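You operate a simulated robot arm through the tools that you are given. There is no shell and no other tool.

The job below is to be done with a simulated two-armed robot. You get a single attempt, and the scene is never put back.

## Task
Change winder B from navy to white yarn with the main switch off.
Fine: green clip back out through the disc to the empty holder, then purple clip through the disc into the catch; leave it off.
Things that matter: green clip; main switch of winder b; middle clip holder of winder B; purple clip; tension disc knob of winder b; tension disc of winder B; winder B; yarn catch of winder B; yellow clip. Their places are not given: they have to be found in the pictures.

It is judged by the outcome, as a careful person would: the job done as asked, and still so three seconds after it is handed in. It fails if anything else is knocked over, pushed out of place, dropped, spilled or broken.

## Robot
Two 7-joint arms with fingered hands on one trunk that stands fixed in place. Base frame: the origin is at the foot of the trunk, x ahead of it, y to its left, z up. Lengths are in m, angles in rad, forces in N, time in s.
The left shoulder is at [0.05, 0.214, 0.869], the right one opposite. With the tool pointing down near the work surface each hand reaches from about 0.1 to 0.82 m from the base axis, measured 20 degrees to its own side. Payload 3 kg a hand.
The tool frame of a hand sits at the grasp point between the pads (the TCP): z along the fingers, y along the line on which they close. The tips reach 0.026 m beyond it. The gripper opens to 0.132 m; its body begins 0.073 m behind the TCP. The gripper is a hand of 3 fingers: y runs from the thumb to the fingers, the wrist lies at [0, 0, -0.229] in the tool frame.
Orientation is that of the tool frame in the base frame, as a unit quaternion [w, x, y, z]. With the fingers straight down and closing along the base's y, the tool's x points along the base's -x, its y along +y and its z along -z.

## Interface
- The arms move only by the tool nudge_tool. It takes "left_series", "right_series" or both (then of equal length, played together; a hand with none holds still); each is a list of rows, each a list of 6 numbers: the shift along the base's x, y, z in m, then the turn, a rotation vector about the base's x, y, z in rad. In form: [[x, y, z, ax, ay, az], ...]. A call has 1 to 20 rows; each row shifts and turns the commanded pose from where the row before left it. A row lasts 0.2 s, in which the tool goes at most 0.05 m and 0.15 rad; a call with a longer step from one row to the next is refused whole. A pose out of reach is approached as far as the arm can. The call stops where the force on the tool passes 40 N (or 10 N more than at its start, if that is more) or the arm is blocked; 0.2 s more then pass. In this call time passes only in rows, and 0.2 s behind the last. The reply holds the time, the measured pose of the TCP, the force on the tool along the base axes, the opening and the grip force, in the units named above and with some noise, with the torque about the TCP (base axes, N m) and any sound that the robot's microphone picked up, and new pictures: "pictures" is both (left out), scene, wrist or none (wrist: the cameras of the hands that moved).
- Cameras (640 x 400 px; columns grow to the right, rows downward): "scene" is now at [0.0327, -0.0245, 1.5066]; the picture's right is [-0.29, -0.96, 0.00], its down [-0.58, 0.18, -0.79] and it looks along [0.76, -0.23, -0.61] (base axes); focal length 350 px, centre (320, 200). "left" rides on the left gripper at [-0.062, 0.003, -0.092] in its tool frame; the picture's right is [-0.05, -1.00, 0.00], its down [0.83, -0.04, -0.56] and it looks along [0.55, -0.03, 0.83] (tool axes); focal length 230 px, centre (320, 200). "right" rides on the right gripper at [0.062, 0.003, -0.092] in its tool frame; the picture's right is [-0.05, 1.00, 0.00], its down [-0.83, -0.04, -0.56] and it looks along [-0.55, -0.03, 0.83] (tool axes); focal length 230 px, centre (320, 200).
- finger_targets(finger1, finger2, thumb_bend, hand): sets how far each is bent, from 0 (flat) to 1 (curled in); at 0.3 the hand is open as for a grip, at 0.7 the pads meet at the TCP. One left out holds its place. A second passes; each finger stops where it meets its share of the squeeze, and holds until it gets a number again. It is the only way to open and close the hand. It gives what a move gives, with no picture; readings hold the bend of each and the force on the fingers (four entries, about 0 where the hand has none), thumb and palm.
- head_to(pan, tilt): turns the head with the scene camera to pan (to the left, within 1.501 rad either way) and tilt (down, from -0.506 to 1.204), counted from straight ahead of the robot. It gives what a move gives, and a new picture of the scene camera.
- measure_at(camera, pixels): for up to 12 pixels [column, row] of the newest picture of that camera ("zoom" is the newest enlarged one), the place [x, y, z] in the base frame of the surface seen there, good to about 0.003 m. The clock stands still meanwhile.
- enlarge(camera, box): a new picture of the part [left, top, right, bottom] of that camera's present view, enlarged. The clock stands still meanwhile.
- hand_in(): hands the job in; it is judged then, once.

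Open the grippers and draw the arms clear of the work before you hand the job in, unless the task says otherwise.

The tools are called after ">>>" by a JSON object that holds its "api" and its "payload". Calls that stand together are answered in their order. nudge_tool: Moves the arms, as the interface text tells. Its arguments: {"type":"object","properties":{"left_series":{"type":"array","items":{"type":"array","items":{"type":"number"}}},"right_series":{"type":"array","items":{"type":"array","items":{"type":"number"}}},"pictures":{"type":"string","enum":["both","scene","wrist","none"]}},"required":[]} The other tools are called the same way: finger_targets (finger1, finger2, thumb_bend, hand) moves the fingers one by one; head_to (pan, tilt) turns the head that bears the scene camera; measure_at (camera, pixels) gives the place of the surface under pixels of a picture; enlarge (camera, box) takes an enlarged picture of a part of a camera's view; hand_in () hands the job in.

At the start:

```text
t: 0.0
left_position: [0.4317, 0.0552, 1.2566]
left_orientation: [0.0, 0.105, 0.994, -0.001]
left_force: [0.3, 0.5, 0.6]
left_moment: [-0.02, -0.02, -0.01]
left_opening: 0.1318
left_grasp_force: 0.1
left_shape: jaw
left_bend: [0.3, 0.3, 0.3]
left_finger forces: [0.1, 0.0, 0.1, 0.0, 0.1, 0.0]
right_position: [0.3716, -0.228, 1.188]
right_orientation: [0.0, 0.104, 0.995, 0.0]
right_force: [0.1, -0.6, 0.3]
right_moment: [-0.02, -0.02, 0.01]
right_opening: 0.1317
right_grasp_force: 0.0
right_shape: jaw
right_bend: [0.3, 0.3, 0.3]
right_finger forces: [0.0, 0.0, 0.1, 0.1, 0.1, 0.0]
head pan, tilt (commanded): [-0.297, 0.653]
```

scene: 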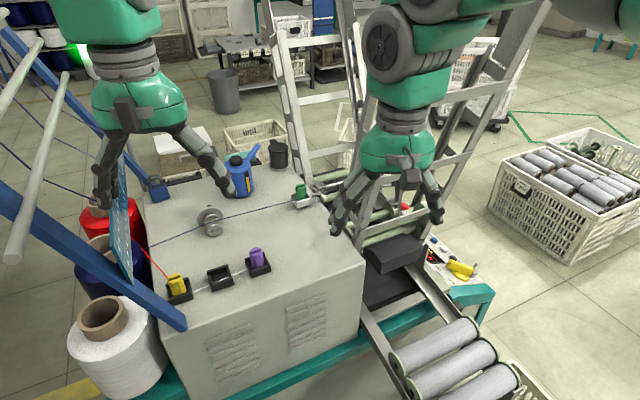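
right: 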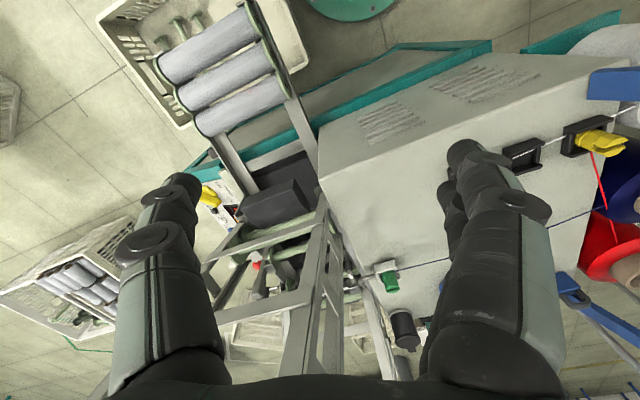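
left: 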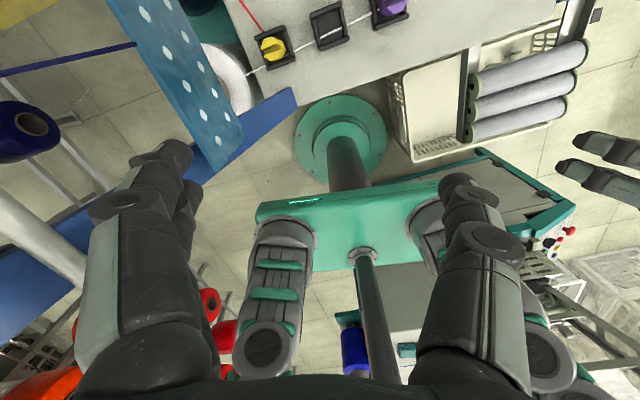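

The scene shows the cabinet top with clip holders around (178,290), (220,278), (258,262), a disc near (210,220), and a green item near (300,195). I enlarge those areas to identify the parts.

>>> {"api": "enlarge", "payload": {"camera": "scene", "box": [140, 180, 340, 305]}}

>>> {"api": "enlarge", "payload": {"camera": "scene", "box": [340, 190, 500, 290]}}

```text
3.20 times, centred on (240, 242) of scene
```

zoom: 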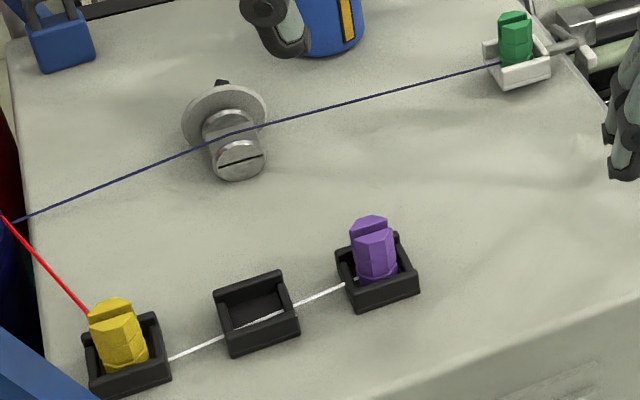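

```text
4.00 times, centred on (420, 240) of scene
```

zoom: 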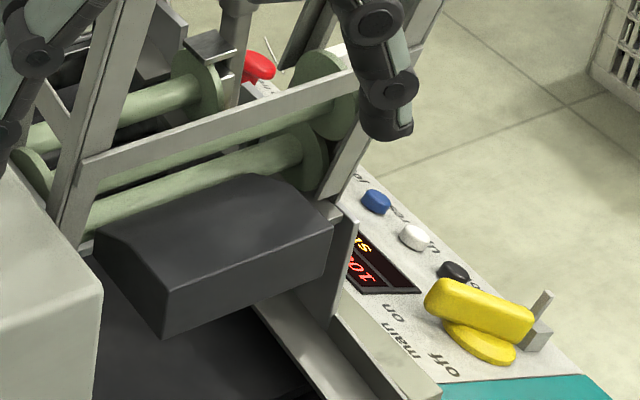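

The first zoom shows yellow, empty, and purple clip holders, the tension disc with a slotted knob, and the green clip in the white catch; the second shows a yellow main switch by lit displays. I look more closely at the switch, and at the disc.

>>> {"api": "head_to", "payload": {"pan": -0.55, "tilt": 0.75}}

```text
t: 0.8
left_position: [0.433, 0.0539, 1.2561]
left_orientation: [0.0, 0.105, 0.994, -0.001]
left_force: [1.1, -0.2, 0.5]
left_moment: [-0.01, 0.0, 0.01]
left_opening: 0.1321
left_grasp_force: 0.0
left_shape: jaw
left_bend: [0.3, 0.3, 0.3]
left_finger forces: [0.0, 0.0, 0.0, 0.1, 0.0, 0.0]
right_position: [0.3722, -0.2282, 1.1873]
right_orientation: [0.0, 0.105, 0.995, -0.001]
right_force: [-0.1, 0.2, 0.4]
right_moment: [0.04, 0.03, 0.0]
right_opening: 0.1317
right_grasp_force: 0.0
right_shape: jaw
right_bend: [0.3, 0.3, 0.3]
right_finger forces: [0.2, 0.0, 0.1, 0.0, 0.1, 0.0]
head pan, tilt (commanded): [-0.55, 0.75]
```

scene: 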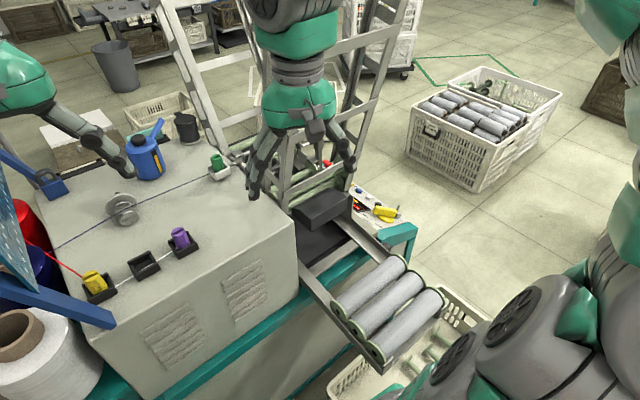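

The switch panel is at about (375,205). I enlarge it and the disc, catch, and holders region.

>>> {"api": "enlarge", "payload": {"camera": "scene", "box": [335, 175, 415, 225]}}

>>> {"api": "measure_at", "payload": {"camera": "scene", "pixels": [[383, 211], [370, 214], [360, 190], [122, 205], [217, 165], [180, 235], [144, 262], [95, 280], [400, 235], [220, 220], [100, 215], [325, 205]]}}

```text
8.00 times, centred on (375, 200) of scene
```

zoom: 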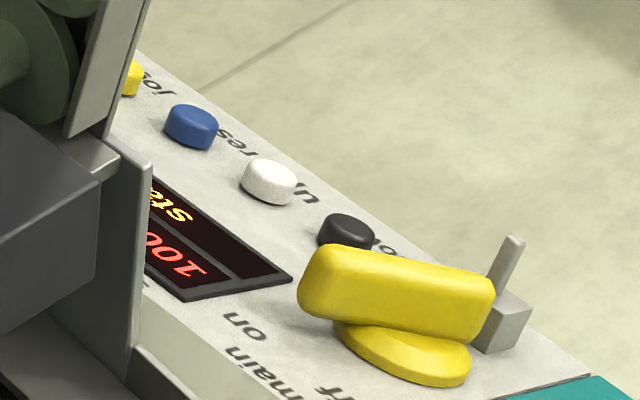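

```text
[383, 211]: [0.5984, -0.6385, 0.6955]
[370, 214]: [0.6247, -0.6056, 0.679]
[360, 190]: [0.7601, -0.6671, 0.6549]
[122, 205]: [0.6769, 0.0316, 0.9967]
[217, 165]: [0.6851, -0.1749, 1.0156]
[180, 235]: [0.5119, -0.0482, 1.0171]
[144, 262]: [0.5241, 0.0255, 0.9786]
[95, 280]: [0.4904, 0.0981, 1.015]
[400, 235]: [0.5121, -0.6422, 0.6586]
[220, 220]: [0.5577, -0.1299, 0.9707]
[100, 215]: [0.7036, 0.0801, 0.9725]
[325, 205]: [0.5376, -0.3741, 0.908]
```

The displays read lit "100 / sta…", suggesting the main is on; the handle is at about [0.61,-0.62,0.69]. I enlarge the right wrist view around (225,195) to see the handle from another angle and the disc in the scene.

>>> {"api": "enlarge", "payload": {"camera": "right", "box": [180, 160, 276, 220]}}

>>> {"api": "enlarge", "payload": {"camera": "scene", "box": [80, 170, 176, 230]}}

>>> {"api": "enlarge", "payload": {"camera": "scene", "box": [192, 140, 256, 180]}}

>>> {"api": "enlarge", "payload": {"camera": "scene", "box": [64, 220, 224, 320]}}

```text
6.67 times, centred on (228, 190) of right
```

zoom: 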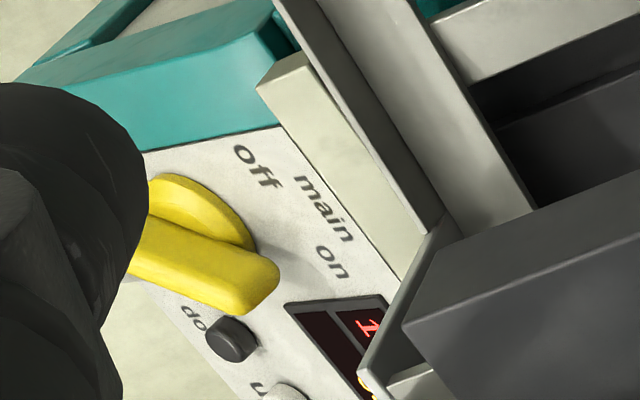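

```text
6.67 times, centred on (128, 200) of scene
```

zoom: 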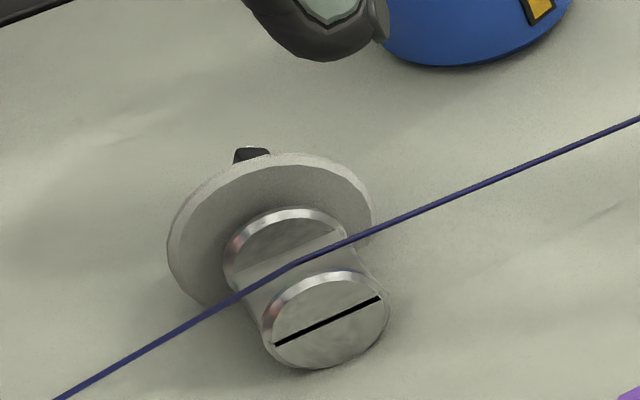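

```text
10.00 times, centred on (224, 160) of scene
```

zoom: 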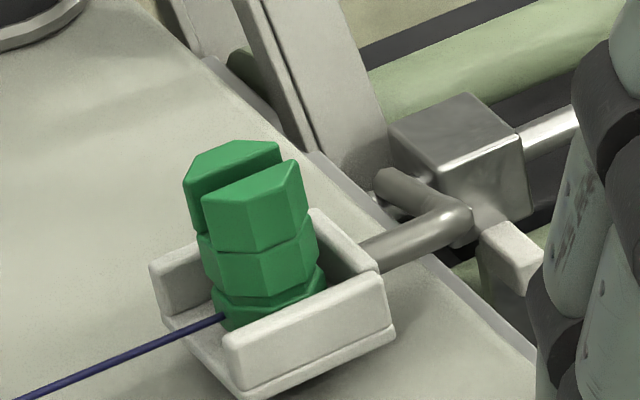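

```text
4.00 times, centred on (144, 270) of scene
```

zoom: 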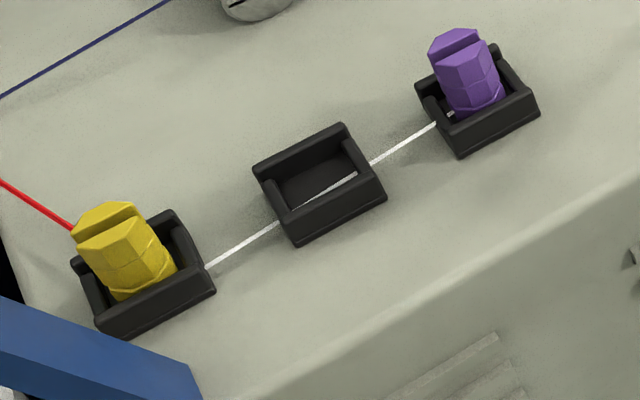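

The switch handle (yellow) has "off" on its near side and "on" on its far side; I need a closer look. I move the right hand, staying high, to above and in front of the panel.

>>> {"api": "nudge_tool", "payload": {"right_series": [[0.01, -0.046, -0.01, 0, 0, 0], [0.01, -0.046, -0.01, 0, 0, 0], [0.01, -0.046, -0.01, 0, 0, 0], [0.01, -0.046, -0.01, 0, 0, 0], [0.01, -0.046, -0.01, 0, 0, 0], [0.01, -0.046, -0.01, 0, 0, 0], [0.01, -0.046, -0.01, 0, 0, 0]], "pictures": "both"}}

```text
t: 2.4
left_position: [0.4332, 0.0526, 1.2558]
left_orientation: [-0.001, 0.105, 0.995, -0.001]
left_force: [0.0, 0.4, 0.2]
left_moment: [0.0, -0.03, -0.01]
left_opening: 0.1317
left_grasp_force: 0.0
left_shape: jaw
left_bend: [0.3, 0.3, 0.3]
left_finger forces: [0.0, 0.1, 0.0, 0.1, 0.0, 0.0]
right_position: [0.4419, -0.55, 1.119]
right_orientation: [-0.001, 0.103, 0.995, 0.0]
right_force: [0.5, 0.6, 0.4]
right_moment: [-0.01, 0.0, -0.01]
right_opening: 0.1318
right_grasp_force: 0.0
right_shape: jaw
right_bend: [0.3, 0.3, 0.3]
right_finger forces: [0.0, 0.0, 0.0, 0.0, 0.0, 0.0]
head pan, tilt (commanded): [-0.55, 0.75]
```

scene: 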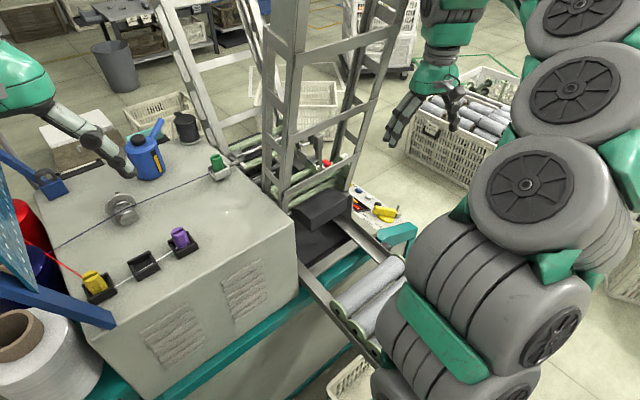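
right: 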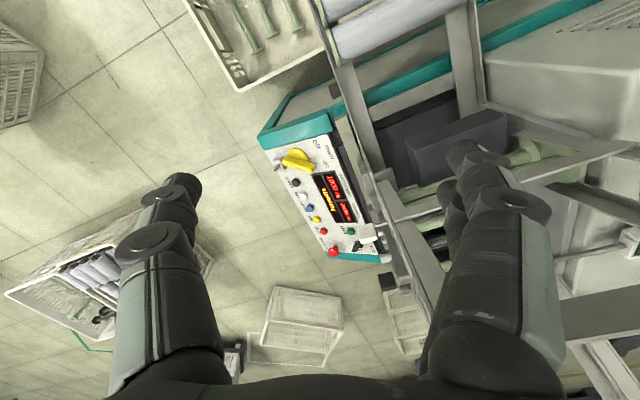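

The right camera now shows the control panel between (265,130) and (390,260), with the yellow handle at (297,158). I enlarge it.

>>> {"api": "enlarge", "payload": {"camera": "right", "box": [248, 120, 408, 220]}}

>>> {"api": "enlarge", "payload": {"camera": "right", "box": [264, 135, 328, 175]}}

>>> {"api": "enlarge", "payload": {"camera": "right", "box": [290, 170, 410, 265]}}

```text
4.00 times, centred on (328, 170) of right
```

zoom: 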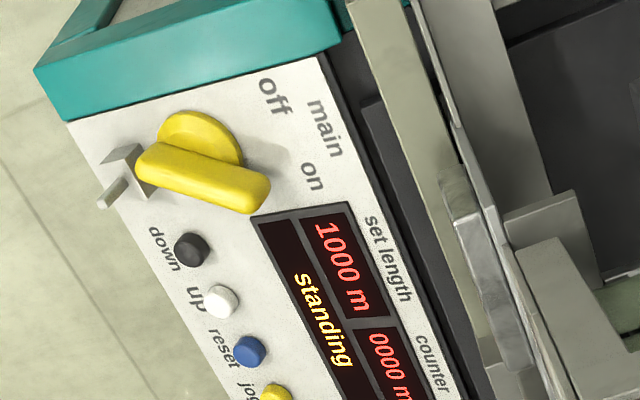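

```text
10.00 times, centred on (296, 155) of right
```

zoom: 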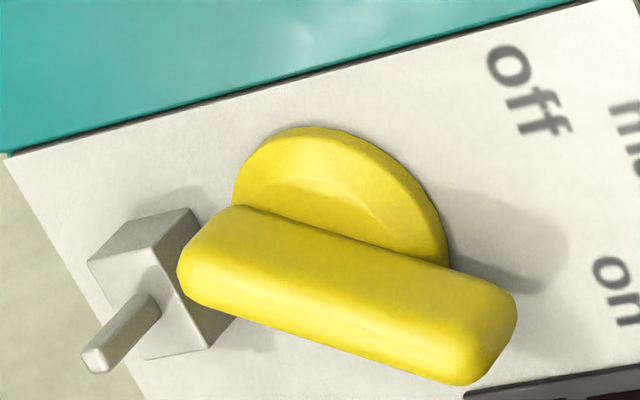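

```text
4.21 times, centred on (350, 218) of right
```

zoom: 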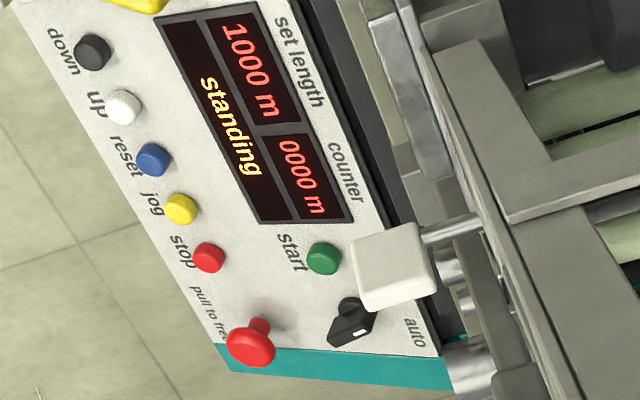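

The handle now points to "on" (display "standing"); turning it counter-clockwise brings it to "off". I zoom again and measure the handle, its base, and the gray block beside it.

>>> {"api": "enlarge", "payload": {"camera": "right", "box": [264, 135, 328, 175]}}

>>> {"api": "measure_at", "payload": {"camera": "zoom", "pixels": [[210, 270], [490, 340], [350, 290], [235, 215], [470, 280], [320, 160], [430, 230], [150, 240], [130, 290], [95, 360], [180, 350], [500, 200]]}}

```text
10.00 times, centred on (296, 155) of right
```

zoom: 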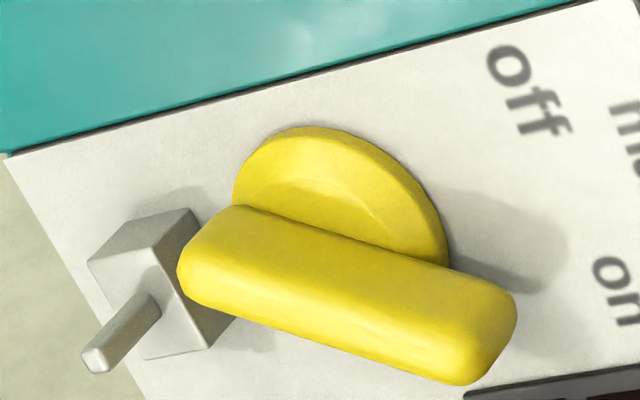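

```text
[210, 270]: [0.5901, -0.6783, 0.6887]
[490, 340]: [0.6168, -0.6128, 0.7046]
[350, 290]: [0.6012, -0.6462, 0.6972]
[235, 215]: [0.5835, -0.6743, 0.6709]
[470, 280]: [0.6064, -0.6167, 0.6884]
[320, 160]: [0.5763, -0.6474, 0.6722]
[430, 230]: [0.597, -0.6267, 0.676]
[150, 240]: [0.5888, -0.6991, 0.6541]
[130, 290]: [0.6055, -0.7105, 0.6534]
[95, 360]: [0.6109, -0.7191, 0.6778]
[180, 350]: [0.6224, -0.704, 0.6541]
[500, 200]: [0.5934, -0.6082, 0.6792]
```

The handle runs from about [0.590,-0.678,0.689] to [0.617,-0.613,0.705]. I measure the labels and panel plane in the same zoom.

>>> {"api": "measure_at", "payload": {"camera": "zoom", "pixels": [[530, 90], [615, 290], [60, 180], [550, 50], [590, 210], [40, 165], [220, 130], [345, 210], [240, 300], [440, 375], [200, 235], [500, 300]]}}

>>> {"api": "enlarge", "payload": {"camera": "right", "box": [260, 100, 420, 200]}}

```text
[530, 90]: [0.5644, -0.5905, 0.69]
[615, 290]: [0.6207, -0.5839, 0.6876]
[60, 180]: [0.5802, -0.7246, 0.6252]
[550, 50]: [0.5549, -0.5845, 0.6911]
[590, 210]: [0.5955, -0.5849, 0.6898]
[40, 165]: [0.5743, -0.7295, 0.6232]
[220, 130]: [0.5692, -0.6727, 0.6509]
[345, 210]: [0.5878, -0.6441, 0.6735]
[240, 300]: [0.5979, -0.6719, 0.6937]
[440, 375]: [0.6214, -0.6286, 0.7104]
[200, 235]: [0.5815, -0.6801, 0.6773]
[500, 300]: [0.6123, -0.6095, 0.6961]
```

```text
4.00 times, centred on (340, 150) of right
```

zoom: 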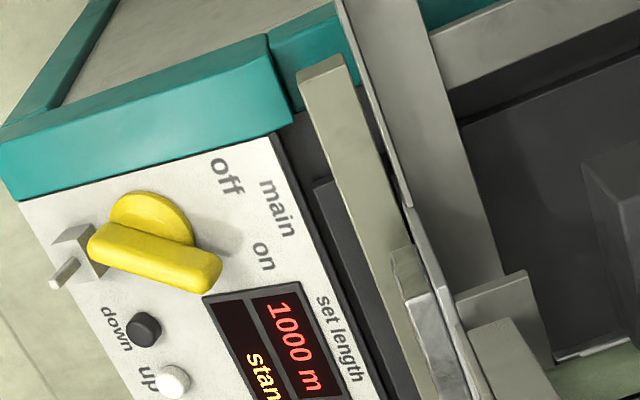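

The handle points to "on" at about +22° and must turn about 57° counter-clockwise to "off". I measure the neighbouring beams and buttons so that a finger can push the upper handle end toward -x safely.

>>> {"api": "measure_at", "payload": {"camera": "zoom", "pixels": [[143, 328], [172, 380], [265, 330], [250, 310], [340, 110], [375, 200], [415, 280], [440, 340], [380, 90], [430, 250], [320, 300], [150, 150]]}}

>>> {"api": "measure_at", "payload": {"camera": "right", "pixels": [[360, 235], [385, 250], [400, 235], [378, 180], [380, 215], [340, 80], [420, 235], [345, 232], [320, 190], [398, 190]]}}

```text
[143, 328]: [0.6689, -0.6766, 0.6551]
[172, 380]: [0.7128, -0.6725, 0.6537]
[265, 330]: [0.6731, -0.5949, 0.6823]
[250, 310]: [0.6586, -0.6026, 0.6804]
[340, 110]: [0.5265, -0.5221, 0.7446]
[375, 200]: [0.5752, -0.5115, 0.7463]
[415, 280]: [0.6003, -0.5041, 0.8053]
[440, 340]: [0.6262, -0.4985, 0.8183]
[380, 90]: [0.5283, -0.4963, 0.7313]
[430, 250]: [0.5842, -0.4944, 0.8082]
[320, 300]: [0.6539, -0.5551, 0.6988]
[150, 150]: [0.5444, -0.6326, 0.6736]
```

```text
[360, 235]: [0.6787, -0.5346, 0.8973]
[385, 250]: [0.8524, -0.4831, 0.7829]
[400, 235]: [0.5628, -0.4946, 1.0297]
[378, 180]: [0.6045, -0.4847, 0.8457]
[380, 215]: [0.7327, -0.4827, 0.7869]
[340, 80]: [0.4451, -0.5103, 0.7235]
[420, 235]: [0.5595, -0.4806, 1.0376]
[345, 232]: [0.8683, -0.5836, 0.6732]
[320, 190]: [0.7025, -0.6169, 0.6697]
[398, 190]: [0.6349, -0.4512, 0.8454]
```

A pale handle sticks out near [0.68,-0.535,0.90], so I'll tilt the hand about +x to approach along the panel normal, away from it. First I check that area in the scene picture.

>>> {"api": "enlarge", "payload": {"camera": "scene", "box": [260, 100, 420, 200]}}

>>> {"api": "enlarge", "payload": {"camera": "right", "box": [330, 160, 474, 250]}}

```text
4.00 times, centred on (340, 150) of scene
```

zoom: 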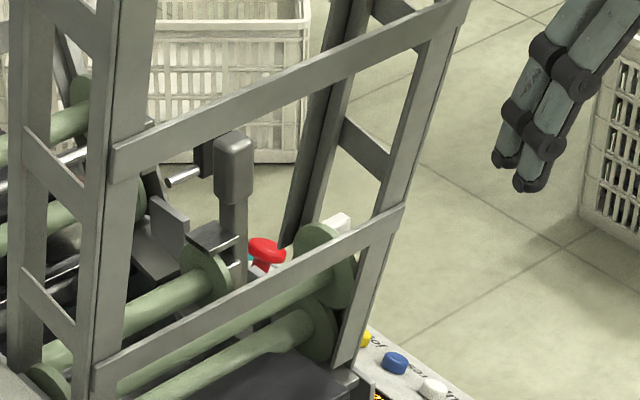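

```text
4.44 times, centred on (402, 205) of right
```

zoom: 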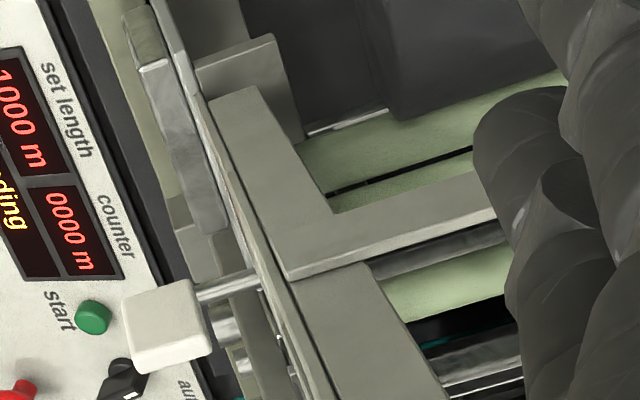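

The pale knob belongs to the frame near the panel; approaching tilted from the -y side avoids it. I close the right fingers into a blunt pushing tip.

>>> {"api": "finger_targets", "payload": {"hand": "right", "finger1": 0.68, "finger2": 0.68, "thumb_bend": 0.68}}

>>> {"api": "nudge_tool", "payload": {"right_series": [[0.02, -0.03, -0.03, 0.15, 0, 0], [0.02, -0.03, -0.03, 0.15, 0, 0], [0.03, -0.03, -0.025, 0.15, 0, 0], [0.04, -0.01, -0.02, 0, 0, 0], [0.04, -0.01, -0.02, 0, 0, 0], [0.04, 0, -0.02, 0, 0, 0]], "pictures": "both"}}

```text
t: 3.4
left_position: [0.4333, 0.0525, 1.255]
left_orientation: [0.0, 0.105, 0.995, 0.0]
left_force: [0.7, 0.5, -0.2]
left_moment: [0.01, -0.01, 0.03]
left_opening: 0.1317
left_grasp_force: 0.0
left_shape: jaw
left_bend: [0.3, 0.3, 0.3]
left_finger forces: [0.0, 0.1, 0.1, 0.0, 0.0, 0.0]
right_position: [0.4419, -0.5498, 1.1192]
right_orientation: [0.0, 0.105, 0.994, 0.0]
right_force: [1.4, 0.3, 0.4]
right_moment: [0.01, -0.01, -0.01]
right_opening: 0.0116
right_grasp_force: 0.0
right_shape: fingers
right_bend: [0.68, 0.68, 0.68]
right_finger forces: [0.1, 0.0, 0.0, 0.0, 0.0, 0.0]
head pan, tilt (commanded): [-0.55, 0.75]
```

```text
t: 4.8
left_position: [0.433, 0.0536, 1.2568]
left_orientation: [-0.001, 0.104, 0.995, 0.0]
left_force: [-0.2, -0.4, 1.2]
left_moment: [0.0, 0.06, -0.02]
left_opening: 0.1322
left_grasp_force: 0.1
left_shape: jaw
left_bend: [0.3, 0.3, 0.3]
left_finger forces: [0.1, 0.0, 0.0, 0.0, 0.0, 0.1]
right_position: [0.5856, -0.6187, 0.948]
right_orientation: [-0.023, 0.102, 0.969, 0.223]
right_force: [0.2, 0.0, 0.3]
right_moment: [0.0, 0.0, -0.02]
right_opening: 0.0112
right_grasp_force: 0.1
right_shape: fingers
right_bend: [0.68, 0.68, 0.68]
right_finger forces: [0.0, 0.0, 0.0, 0.1, 0.0, 0.0]
right hand out of reach, approached as far as the arm can: row 3, 4, 5, 6
head pan, tilt (commanded): [-0.55, 0.75]
```

scene: 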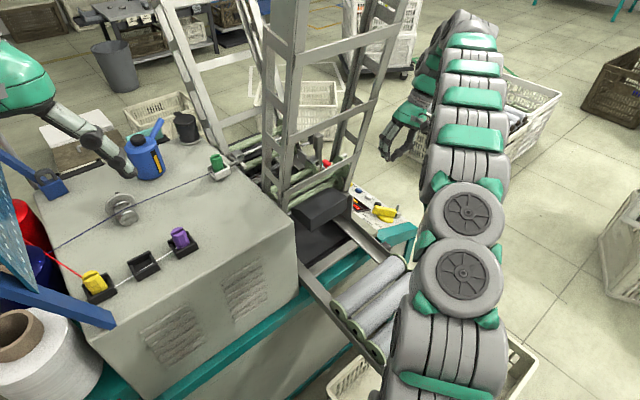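
right: 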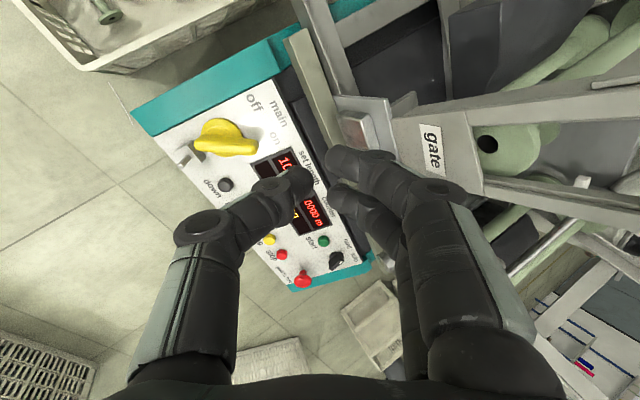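

The right hand hit its reach limit with that tilt (actual [0.586,-0.619,0.948]). I lean the hand forward (turn about -y) and reduce the sideways tilt, so the wrist stays nearer.

>>> {"api": "nudge_tool", "payload": {"right_series": [[-0.02, 0.01, 0, 0, -0.1, 0], [-0.02, 0.01, 0, -0.05, -0.1, 0], [0, 0, 0, -0.08, -0.1, 0]], "pictures": "wrist"}}

```text
t: 5.6
left_position: [0.4333, 0.0539, 1.2563]
left_orientation: [0.0, 0.104, 0.995, 0.0]
left_force: [-0.7, 0.9, -1.3]
left_moment: [0.0, 0.03, 0.01]
left_opening: 0.132
left_grasp_force: 0.0
left_shape: jaw
left_bend: [0.3, 0.3, 0.3]
left_finger forces: [0.1, 0.0, 0.0, 0.0, 0.0, 0.0]
right_position: [0.5449, -0.5983, 0.948]
right_orientation: [0.129, 0.065, 0.975, 0.17]
right_force: [0.5, 0.0, -0.2]
right_moment: [-0.03, 0.01, 0.01]
right_opening: 0.011
right_grasp_force: 0.0
right_shape: fingers
right_bend: [0.68, 0.68, 0.68]
right_finger forces: [0.1, 0.1, 0.0, 0.0, 0.0, 0.1]
head pan, tilt (commanded): [-0.55, 0.75]
```

right: 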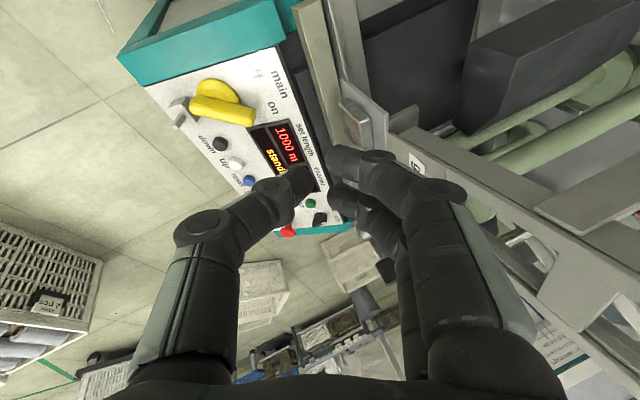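

The hand now leans properly (tool z ≈ [0.27,0.31,-0.91]) and is at [0.545,-0.598,0.948]. I move it above the display, on the +x side of the handle, still about 9 cm over the panel.

>>> {"api": "nudge_tool", "payload": {"right_series": [[0.035, -0.012, -0.025, 0, 0, 0], [0.035, -0.012, -0.025, 0, 0, 0], [0.035, -0.01, -0.028, 0, 0, 0], [0.035, -0.01, -0.028, 0, 0, 0]], "pictures": "both"}}

```text
t: 6.6
left_position: [0.4329, 0.0523, 1.2561]
left_orientation: [0.0, 0.104, 0.995, -0.001]
left_force: [0.4, 0.0, -0.3]
left_moment: [-0.01, 0.0, -0.03]
left_opening: 0.1321
left_grasp_force: 0.1
left_shape: jaw
left_bend: [0.3, 0.3, 0.3]
left_finger forces: [0.1, 0.0, 0.1, 0.1, 0.0, 0.0]
right_position: [0.6844, -0.6412, 0.8416]
right_orientation: [0.127, 0.065, 0.975, 0.171]
right_force: [0.0, -0.3, -0.2]
right_moment: [0.01, 0.01, 0.0]
right_opening: 0.0109
right_grasp_force: 0.1
right_shape: fingers
right_bend: [0.68, 0.68, 0.68]
right_finger forces: [0.0, 0.0, 0.1, 0.1, 0.1, 0.0]
head pan, tilt (commanded): [-0.55, 0.75]
```

scene: 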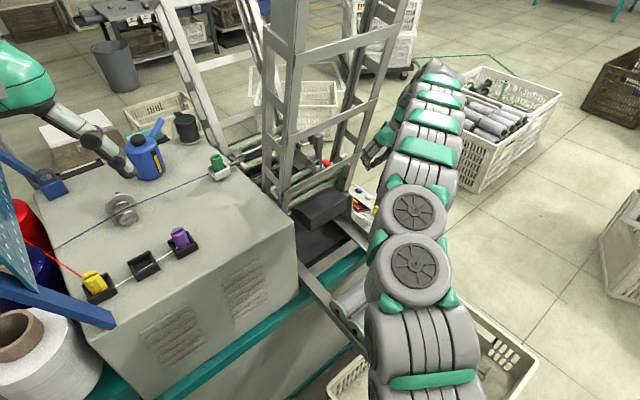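
right: 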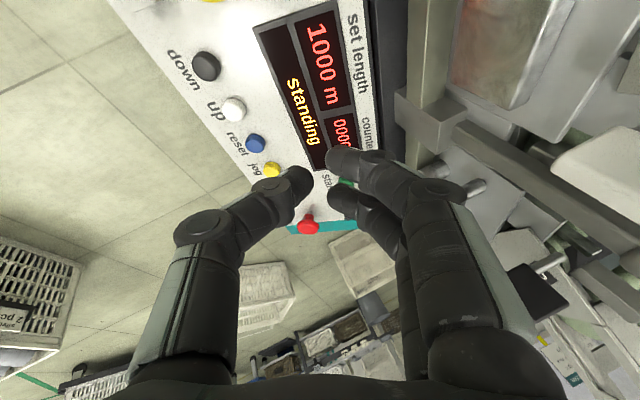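

The fingertips appear at about (300,178), (335,160), and (335,195), and the panel below is clear. I measure the tips and the white knob at (600,170) to check clearances.

>>> {"api": "measure_at", "payload": {"camera": "right", "pixels": [[298, 178], [340, 160], [340, 192], [600, 150], [560, 165], [500, 100], [420, 110], [312, 120], [205, 62], [270, 170], [455, 140], [340, 130]]}}

```text
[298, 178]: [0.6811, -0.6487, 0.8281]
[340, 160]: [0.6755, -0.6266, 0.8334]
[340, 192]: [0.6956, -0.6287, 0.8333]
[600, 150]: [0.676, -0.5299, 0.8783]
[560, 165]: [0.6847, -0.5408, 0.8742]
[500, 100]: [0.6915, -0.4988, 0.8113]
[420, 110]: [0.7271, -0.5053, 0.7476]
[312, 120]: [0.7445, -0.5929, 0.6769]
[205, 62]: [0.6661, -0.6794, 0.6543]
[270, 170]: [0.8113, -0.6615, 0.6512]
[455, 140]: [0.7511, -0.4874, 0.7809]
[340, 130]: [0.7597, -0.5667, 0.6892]
```

The leading fingertip edge is near x≈0.665 and everything nearby is clear. I descend toward the display beside the handle, stopping about 2 cm above the panel.

>>> {"api": "nudge_tool", "payload": {"right_series": [[0, 0.006, -0.04, 0, 0, 0], [0, 0.006, -0.04, 0, 0, 0], [0, 0.006, -0.035, 0, 0, 0]], "pictures": "wrist"}}

```text
t: 7.4
left_position: [0.4327, 0.0533, 1.2549]
left_orientation: [0.001, 0.105, 0.994, 0.0]
left_force: [-0.1, 0.4, 0.2]
left_moment: [-0.02, -0.01, -0.04]
left_opening: 0.1316
left_grasp_force: 0.1
left_shape: jaw
left_bend: [0.3, 0.3, 0.3]
left_finger forces: [0.1, 0.0, 0.1, 0.0, 0.0, 0.0]
right_position: [0.6844, -0.6243, 0.7274]
right_orientation: [0.128, 0.065, 0.975, 0.171]
right_force: [-0.7, -0.5, -0.5]
right_moment: [-0.02, -0.01, 0.01]
right_opening: 0.011
right_grasp_force: 0.0
right_shape: fingers
right_bend: [0.68, 0.68, 0.68]
right_finger forces: [0.0, 0.1, 0.1, 0.0, 0.0, 0.1]
head pan, tilt (commanded): [-0.55, 0.75]
```

right: 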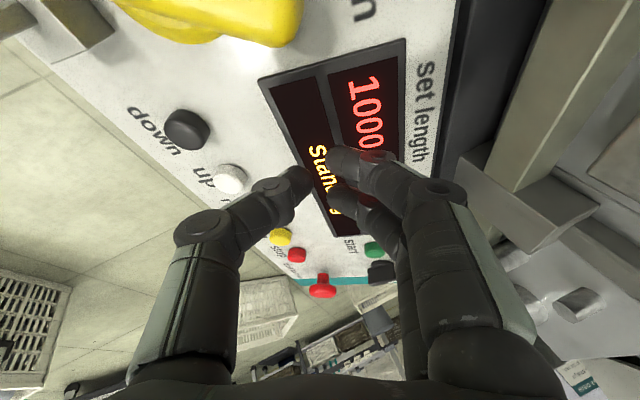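

The finger pair is at the same height range as the handle end (top of picture near (250,25)). I shift 1 cm to -y and lower 2 cm so the tips sit just above the panel, then begin sliding toward -x.

>>> {"api": "nudge_tool", "payload": {"right_series": [[0, -0.01, -0.012, 0, 0, 0], [0, 0, -0.009, 0, 0, 0], [-0.01, 0, 0, 0, 0, 0], [-0.01, 0, 0, 0, 0, 0]], "pictures": "wrist"}}

```text
t: 8.4
left_position: [0.4336, 0.0534, 1.2558]
left_orientation: [0.0, 0.105, 0.995, 0.0]
left_force: [-1.1, 0.7, -0.2]
left_moment: [-0.02, 0.01, -0.01]
left_opening: 0.1321
left_grasp_force: 0.1
left_shape: jaw
left_bend: [0.3, 0.3, 0.3]
left_finger forces: [0.0, 0.0, 0.0, 0.0, 0.1, 0.0]
right_position: [0.6644, -0.6348, 0.7053]
right_orientation: [0.127, 0.064, 0.975, 0.171]
right_force: [-0.4, -0.1, -0.4]
right_moment: [-0.06, 0.02, 0.04]
right_opening: 0.0111
right_grasp_force: 0.1
right_shape: fingers
right_bend: [0.68, 0.68, 0.68]
right_finger forces: [0.0, 0.0, 0.1, 0.0, 0.0, 0.0]
head pan, tilt (commanded): [-0.55, 0.75]
```

right: 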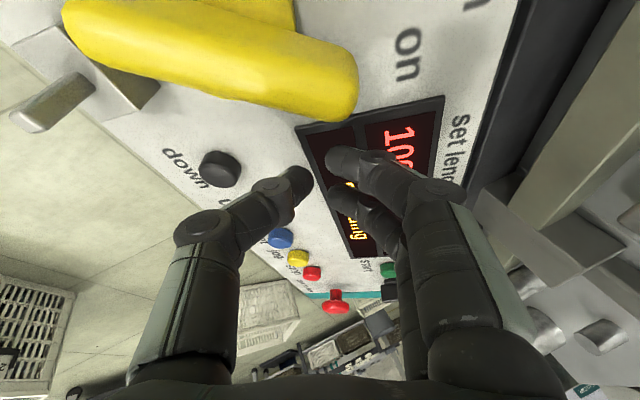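

The handle (end at (350,80)) is just ahead of the fingertips at (345,155). I push toward -x in small rows, watching force.

>>> {"api": "nudge_tool", "payload": {"right_series": [[-0.01, 0, 0, 0, 0, 0], [-0.01, 0, 0, 0, 0, 0], [-0.01, 0, 0, 0, 0, 0]], "pictures": "wrist"}}

```text
t: 9.2
left_position: [0.4328, 0.0549, 1.2552]
left_orientation: [0.0, 0.104, 0.995, 0.0]
left_force: [-0.1, 0.0, -0.1]
left_moment: [-0.02, 0.0, -0.02]
left_opening: 0.1318
left_grasp_force: 0.0
left_shape: jaw
left_bend: [0.3, 0.3, 0.3]
left_finger forces: [0.0, 0.0, 0.0, 0.0, 0.0, 0.0]
right_position: [0.6352, -0.635, 0.7058]
right_orientation: [0.127, 0.064, 0.975, 0.172]
right_force: [1.9, 0.5, -0.6]
right_moment: [0.0, -0.04, -0.1]
right_opening: 0.0128
right_grasp_force: 1.7
right_shape: fingers
right_bend: [0.67, 0.68, 0.68]
right_finger forces: [2.7, 0.0, 0.1, 0.1, 0.1, 0.1]
head pan, tilt (commanded): [-0.55, 0.75]
```

right: 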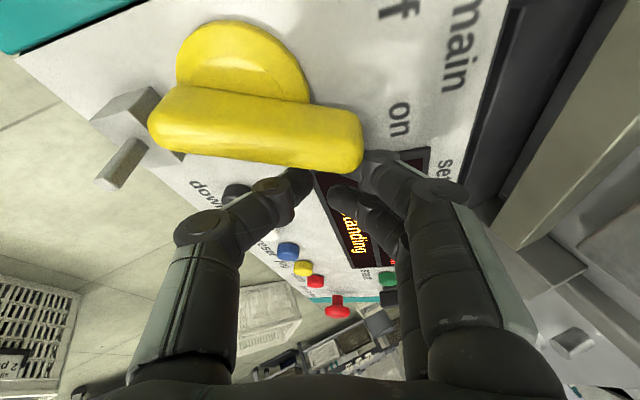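

Contact has begun (finger force 2.7 N) and the handle has started to turn. I keep pushing toward -x.

>>> {"api": "nudge_tool", "payload": {"right_series": [[-0.01, 0, 0, 0, 0, 0], [-0.01, 0, 0, 0, 0, 0]], "pictures": "wrist"}}

```text
t: 9.8
left_position: [0.4333, 0.0551, 1.2551]
left_orientation: [-0.001, 0.103, 0.995, 0.0]
left_force: [0.5, 1.1, -0.7]
left_moment: [0.0, 0.0, 0.01]
left_opening: 0.1316
left_grasp_force: 0.1
left_shape: jaw
left_bend: [0.3, 0.3, 0.3]
left_finger forces: [0.0, 0.0, 0.1, 0.0, 0.0, 0.0]
right_position: [0.6156, -0.6336, 0.705]
right_orientation: [0.128, 0.065, 0.975, 0.171]
right_force: [7.9, 4.2, 8.8]
right_moment: [-0.18, 0.01, 0.18]
right_opening: 0.007
right_grasp_force: 6.1
right_shape: fingers
right_bend: [0.68, 0.68, 0.71]
right_finger forces: [0.0, 0.0, 0.0, 0.0, 11.9, 0.0]
head pan, tilt (commanded): [-0.55, 0.75]
```

right: 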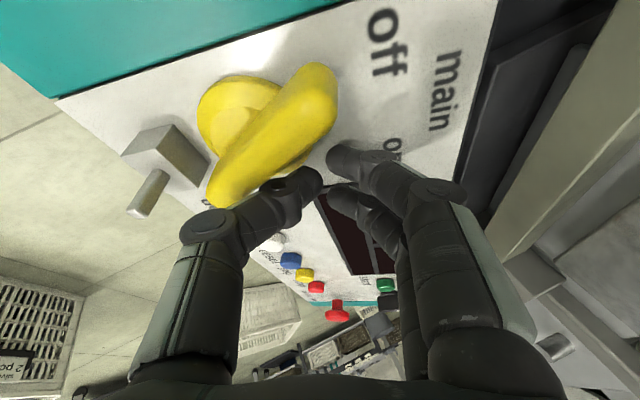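

The handle has snapped to point at "off" (end at (320,80)) and the display is dark. I back away toward +x and then up along the hand axis.

>>> {"api": "nudge_tool", "payload": {"right_series": [[0.012, 0, 0.005, 0, 0, 0], [0.01, 0, 0.015, 0, 0, 0], [0, -0.01, 0.03, 0, 0, 0], [-0.01, -0.015, 0.04, 0, 0, 0], [-0.01, -0.015, 0.04, 0, 0, 0]], "pictures": "both"}}

>>> {"api": "enlarge", "payload": {"camera": "right", "box": [200, 0, 440, 150]}}

```text
t: 11.0
left_position: [0.4331, 0.0541, 1.2554]
left_orientation: [0.0, 0.104, 0.995, 0.001]
left_force: [-0.1, -0.2, -0.2]
left_moment: [0.0, 0.04, 0.0]
left_opening: 0.1318
left_grasp_force: 0.1
left_shape: jaw
left_bend: [0.3, 0.3, 0.3]
left_finger forces: [0.1, 0.1, 0.0, 0.0, 0.0, 0.0]
right_position: [0.6179, -0.6768, 0.8373]
right_orientation: [0.128, 0.065, 0.975, 0.171]
right_force: [0.3, 0.1, -0.7]
right_moment: [0.02, -0.01, 0.01]
right_opening: 0.0111
right_grasp_force: 0.1
right_shape: fingers
right_bend: [0.68, 0.68, 0.68]
right_finger forces: [0.1, 0.2, 0.0, 0.0, 0.0, 0.0]
head pan, tilt (commanded): [-0.55, 0.75]
```

scene: 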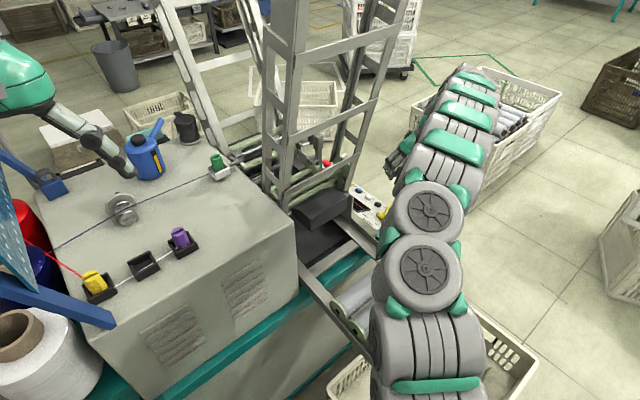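
right: 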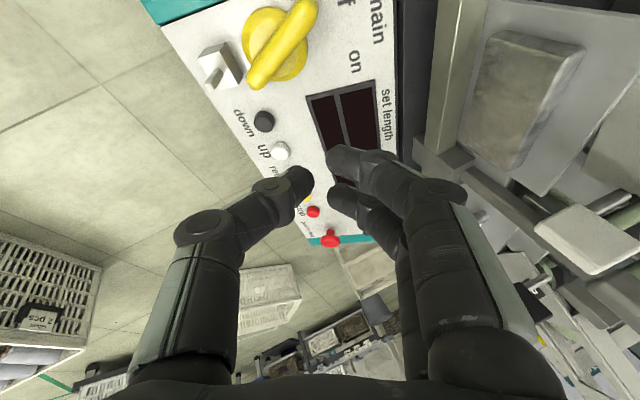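

```text
2.67 times, centred on (320, 75) of right
```

zoom: 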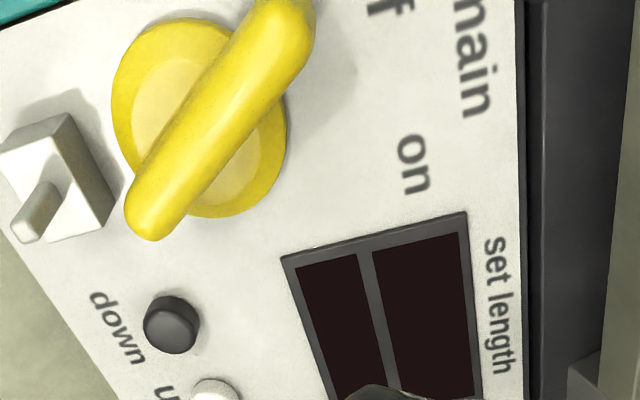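

The main switch is off. Now I raise the right hand back along its entry path, undoing the tilt once it is high and clear of the tower.

>>> {"api": "nudge_tool", "payload": {"right_series": [[-0.03, -0.01, 0.035, 0, 0, 0], [-0.03, 0, 0.038, 0, 0, 0], [-0.03, 0, 0.038, -0.08, 0.1, 0], [-0.03, 0.01, 0.036, -0.08, 0.1, 0], [-0.03, 0.01, 0.036, -0.08, 0.1, 0], [-0.02, 0.02, 0.036, -0.08, 0, 0], [-0.01, 0.03, 0.03, 0, 0, 0]], "pictures": "both"}}

>>> {"api": "head_to", "payload": {"pan": 0.0, "tilt": 0.7}}

```text
t: 12.6
left_position: [0.4347, 0.0532, 1.2562]
left_orientation: [0.001, 0.104, 0.995, 0.0]
left_force: [-0.3, -0.2, 0.1]
left_moment: [-0.01, 0.0, -0.03]
left_opening: 0.132
left_grasp_force: 0.0
left_shape: jaw
left_bend: [0.3, 0.3, 0.3]
left_finger forces: [0.1, 0.0, 0.1, 0.1, 0.0, 0.1]
right_position: [0.4365, -0.6161, 1.086]
right_orientation: [-0.01, 0.074, 0.997, 0.002]
right_force: [0.2, 0.2, -0.3]
right_moment: [-0.02, -0.02, 0.04]
right_opening: 0.0111
right_grasp_force: 0.0
right_shape: fingers
right_bend: [0.68, 0.68, 0.68]
right_finger forces: [0.0, 0.1, 0.0, 0.0, 0.1, 0.1]
head pan, tilt (commanded): [-0.55, 0.75]
```

scene: 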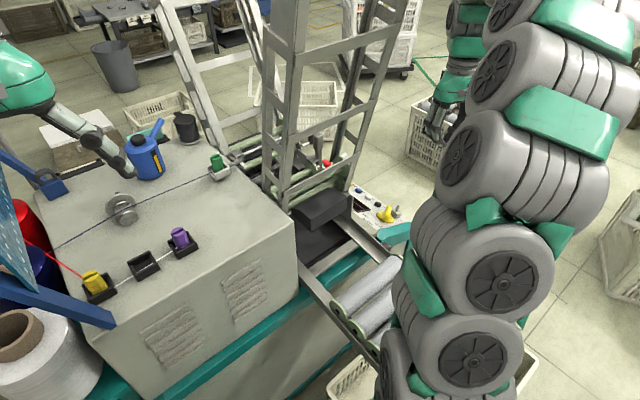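
right: 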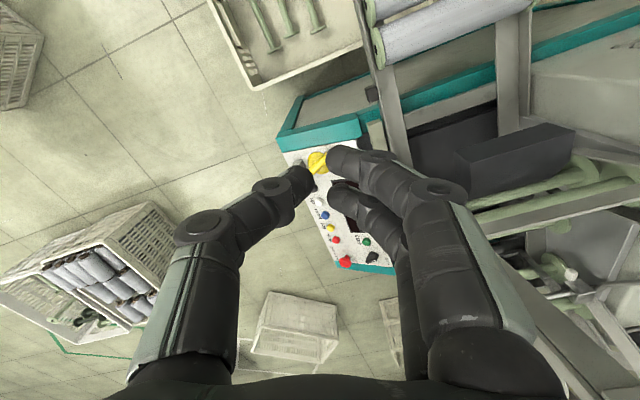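

```text
t: 13.5
left_position: [0.4325, 0.0541, 1.2557]
left_orientation: [-0.001, 0.105, 0.995, 0.0]
left_force: [0.3, -0.3, 1.1]
left_moment: [0.01, 0.0, 0.02]
left_opening: 0.132
left_grasp_force: 0.1
left_shape: jaw
left_bend: [0.3, 0.3, 0.3]
left_finger forces: [0.1, 0.0, 0.1, 0.1, 0.1, 0.1]
right_position: [0.4377, -0.6163, 1.0843]
right_orientation: [-0.01, 0.074, 0.997, 0.003]
right_force: [-0.3, 0.0, -0.1]
right_moment: [-0.02, -0.01, -0.01]
right_opening: 0.0107
right_grasp_force: 0.2
right_shape: fingers
right_bend: [0.68, 0.68, 0.68]
right_finger forces: [0.0, 0.0, 0.0, 0.1, 0.0, 0.1]
head pan, tilt (commanded): [0.0, 0.7]
```

scene: 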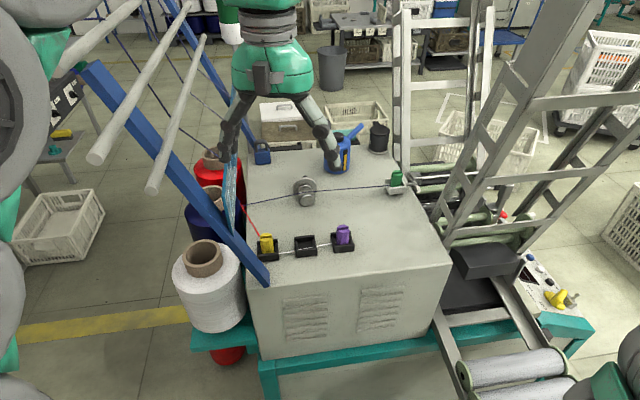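

The scene now shows the cabinet squarely: disc at (305,190), green clip (396,178), holders (266,243), (305,245), (343,235). I measure the creel rods and plate before moving the left hand away.

>>> {"api": "measure_at", "payload": {"camera": "scene", "pixels": [[100, 155], [150, 185], [140, 75], [190, 100], [85, 70], [110, 25], [200, 205], [228, 175], [262, 280], [237, 110], [180, 15], [280, 85]]}}

>>> {"api": "enlarge", "payload": {"camera": "scene", "box": [160, 120, 288, 200]}}

>>> {"api": "enlarge", "payload": {"camera": "scene", "box": [265, 150, 345, 200]}}

>>> {"api": "enlarge", "payload": {"camera": "scene", "box": [272, 168, 336, 218]}}

```text
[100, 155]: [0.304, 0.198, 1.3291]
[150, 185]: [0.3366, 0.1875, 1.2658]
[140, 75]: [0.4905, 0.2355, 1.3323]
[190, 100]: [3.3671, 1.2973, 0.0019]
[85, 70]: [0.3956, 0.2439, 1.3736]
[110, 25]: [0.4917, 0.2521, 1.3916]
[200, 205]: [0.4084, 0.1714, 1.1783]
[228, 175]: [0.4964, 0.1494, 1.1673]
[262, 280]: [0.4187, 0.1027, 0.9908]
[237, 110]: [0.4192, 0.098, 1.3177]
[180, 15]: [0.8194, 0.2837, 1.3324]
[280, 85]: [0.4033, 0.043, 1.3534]
```

```text
5.00 times, centred on (224, 160) of scene
```

zoom: 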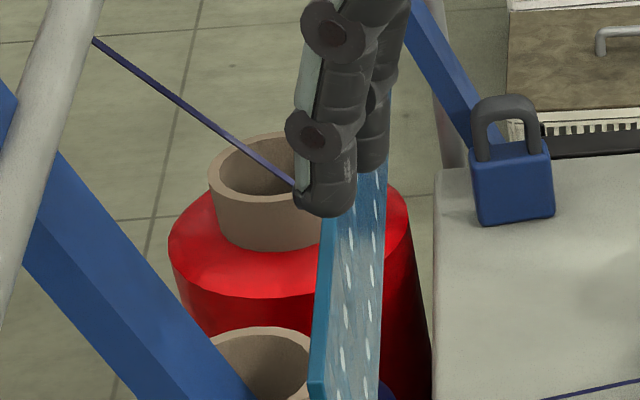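

```text
8.00 times, centred on (305, 175) of scene
```

zoom: 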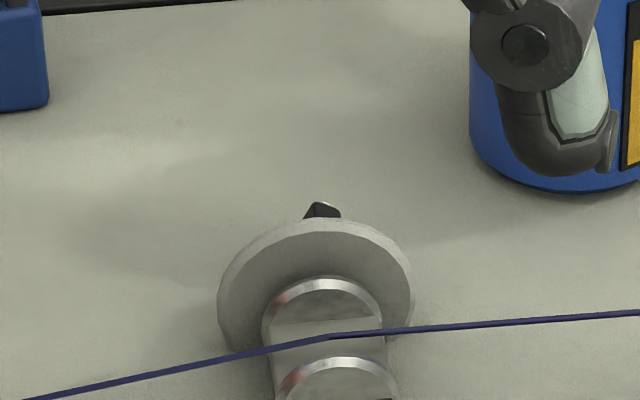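

```text
8.00 times, centred on (304, 193) of scene
```

zoom: 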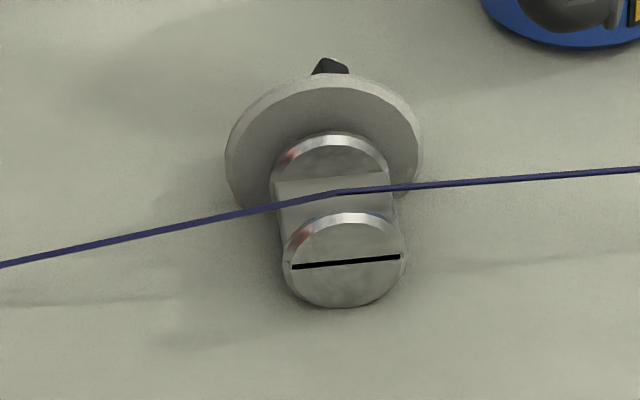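

The left arm reaches over the creel rods (ends near [0.30,0.20,1.33] and [0.34,0.19,1.27]), so I look left to see how it lies before moving it.

>>> {"api": "head_to", "payload": {"pan": 0.6, "tilt": 0.3}}

```text
t: 14.5
left_position: [0.4328, 0.0536, 1.2551]
left_orientation: [0.0, 0.104, 0.995, 0.001]
left_force: [0.2, 0.0, 0.3]
left_moment: [-0.01, 0.03, -0.01]
left_opening: 0.1319
left_grasp_force: 0.0
left_shape: jaw
left_bend: [0.3, 0.3, 0.3]
left_finger forces: [0.0, 0.0, 0.1, 0.1, 0.1, 0.1]
right_position: [0.4374, -0.6159, 1.0855]
right_orientation: [-0.01, 0.075, 0.997, 0.003]
right_force: [-0.3, 0.0, 0.3]
right_moment: [0.0, 0.0, 0.02]
right_opening: 0.0112
right_grasp_force: 0.1
right_shape: fingers
right_bend: [0.68, 0.68, 0.68]
right_finger forces: [0.0, 0.1, 0.0, 0.1, 0.1, 0.0]
head pan, tilt (commanded): [0.6, 0.3]
```

scene: 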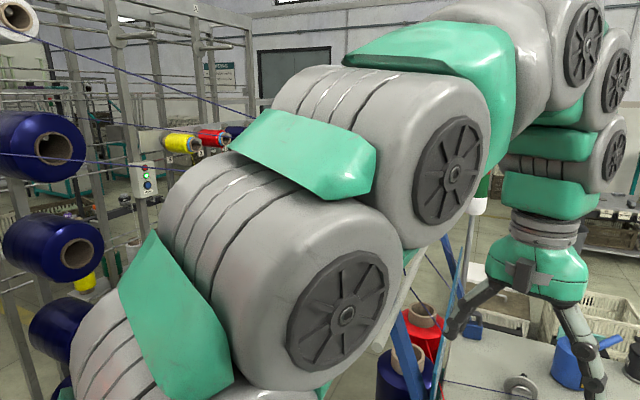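

The left forearm passes well over the creel rods. I raise the left hand first, then draw it back in small steps, watching the force.

>>> {"api": "nudge_tool", "payload": {"left_series": [[0, 0, 0.03, 0, 0, 0], [-0.01, 0, 0.03, 0, 0, 0], [-0.02, 0, 0.03, 0, 0, 0], [-0.03, 0, 0.02, 0, 0, 0]], "pictures": "both"}}

```text
t: 15.5
left_position: [0.3992, 0.0425, 1.2764]
left_orientation: [0.001, 0.104, 0.995, 0.001]
left_force: [-0.3, -0.6, -1.2]
left_moment: [0.02, 0.0, 0.02]
left_opening: 0.1319
left_grasp_force: 0.0
left_shape: jaw
left_bend: [0.3, 0.3, 0.3]
left_finger forces: [0.1, 0.0, 0.0, 0.0, 0.0, 0.1]
left hand out of reach, approached as far as the arm can: row 1, 2, 3, 4
right_position: [0.4382, -0.616, 1.0844]
right_orientation: [-0.01, 0.074, 0.997, 0.003]
right_force: [-0.3, -0.5, 0.0]
right_moment: [-0.01, 0.02, 0.01]
right_opening: 0.011
right_grasp_force: 0.1
right_shape: fingers
right_bend: [0.68, 0.68, 0.68]
right_finger forces: [0.0, 0.0, 0.1, 0.0, 0.1, 0.0]
head pan, tilt (commanded): [0.6, 0.3]
```

scene: 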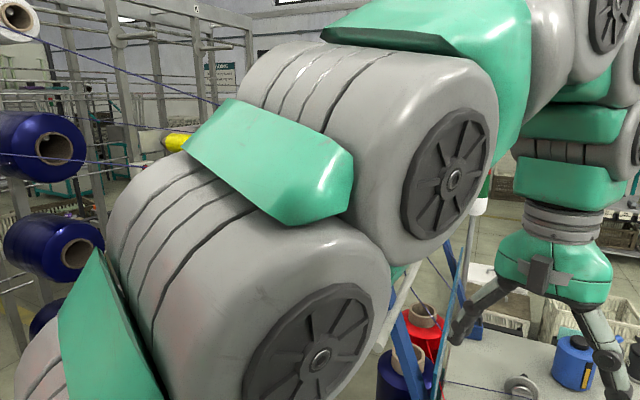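
left: 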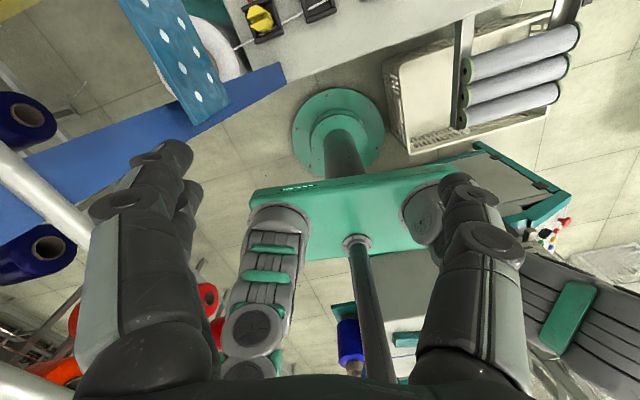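

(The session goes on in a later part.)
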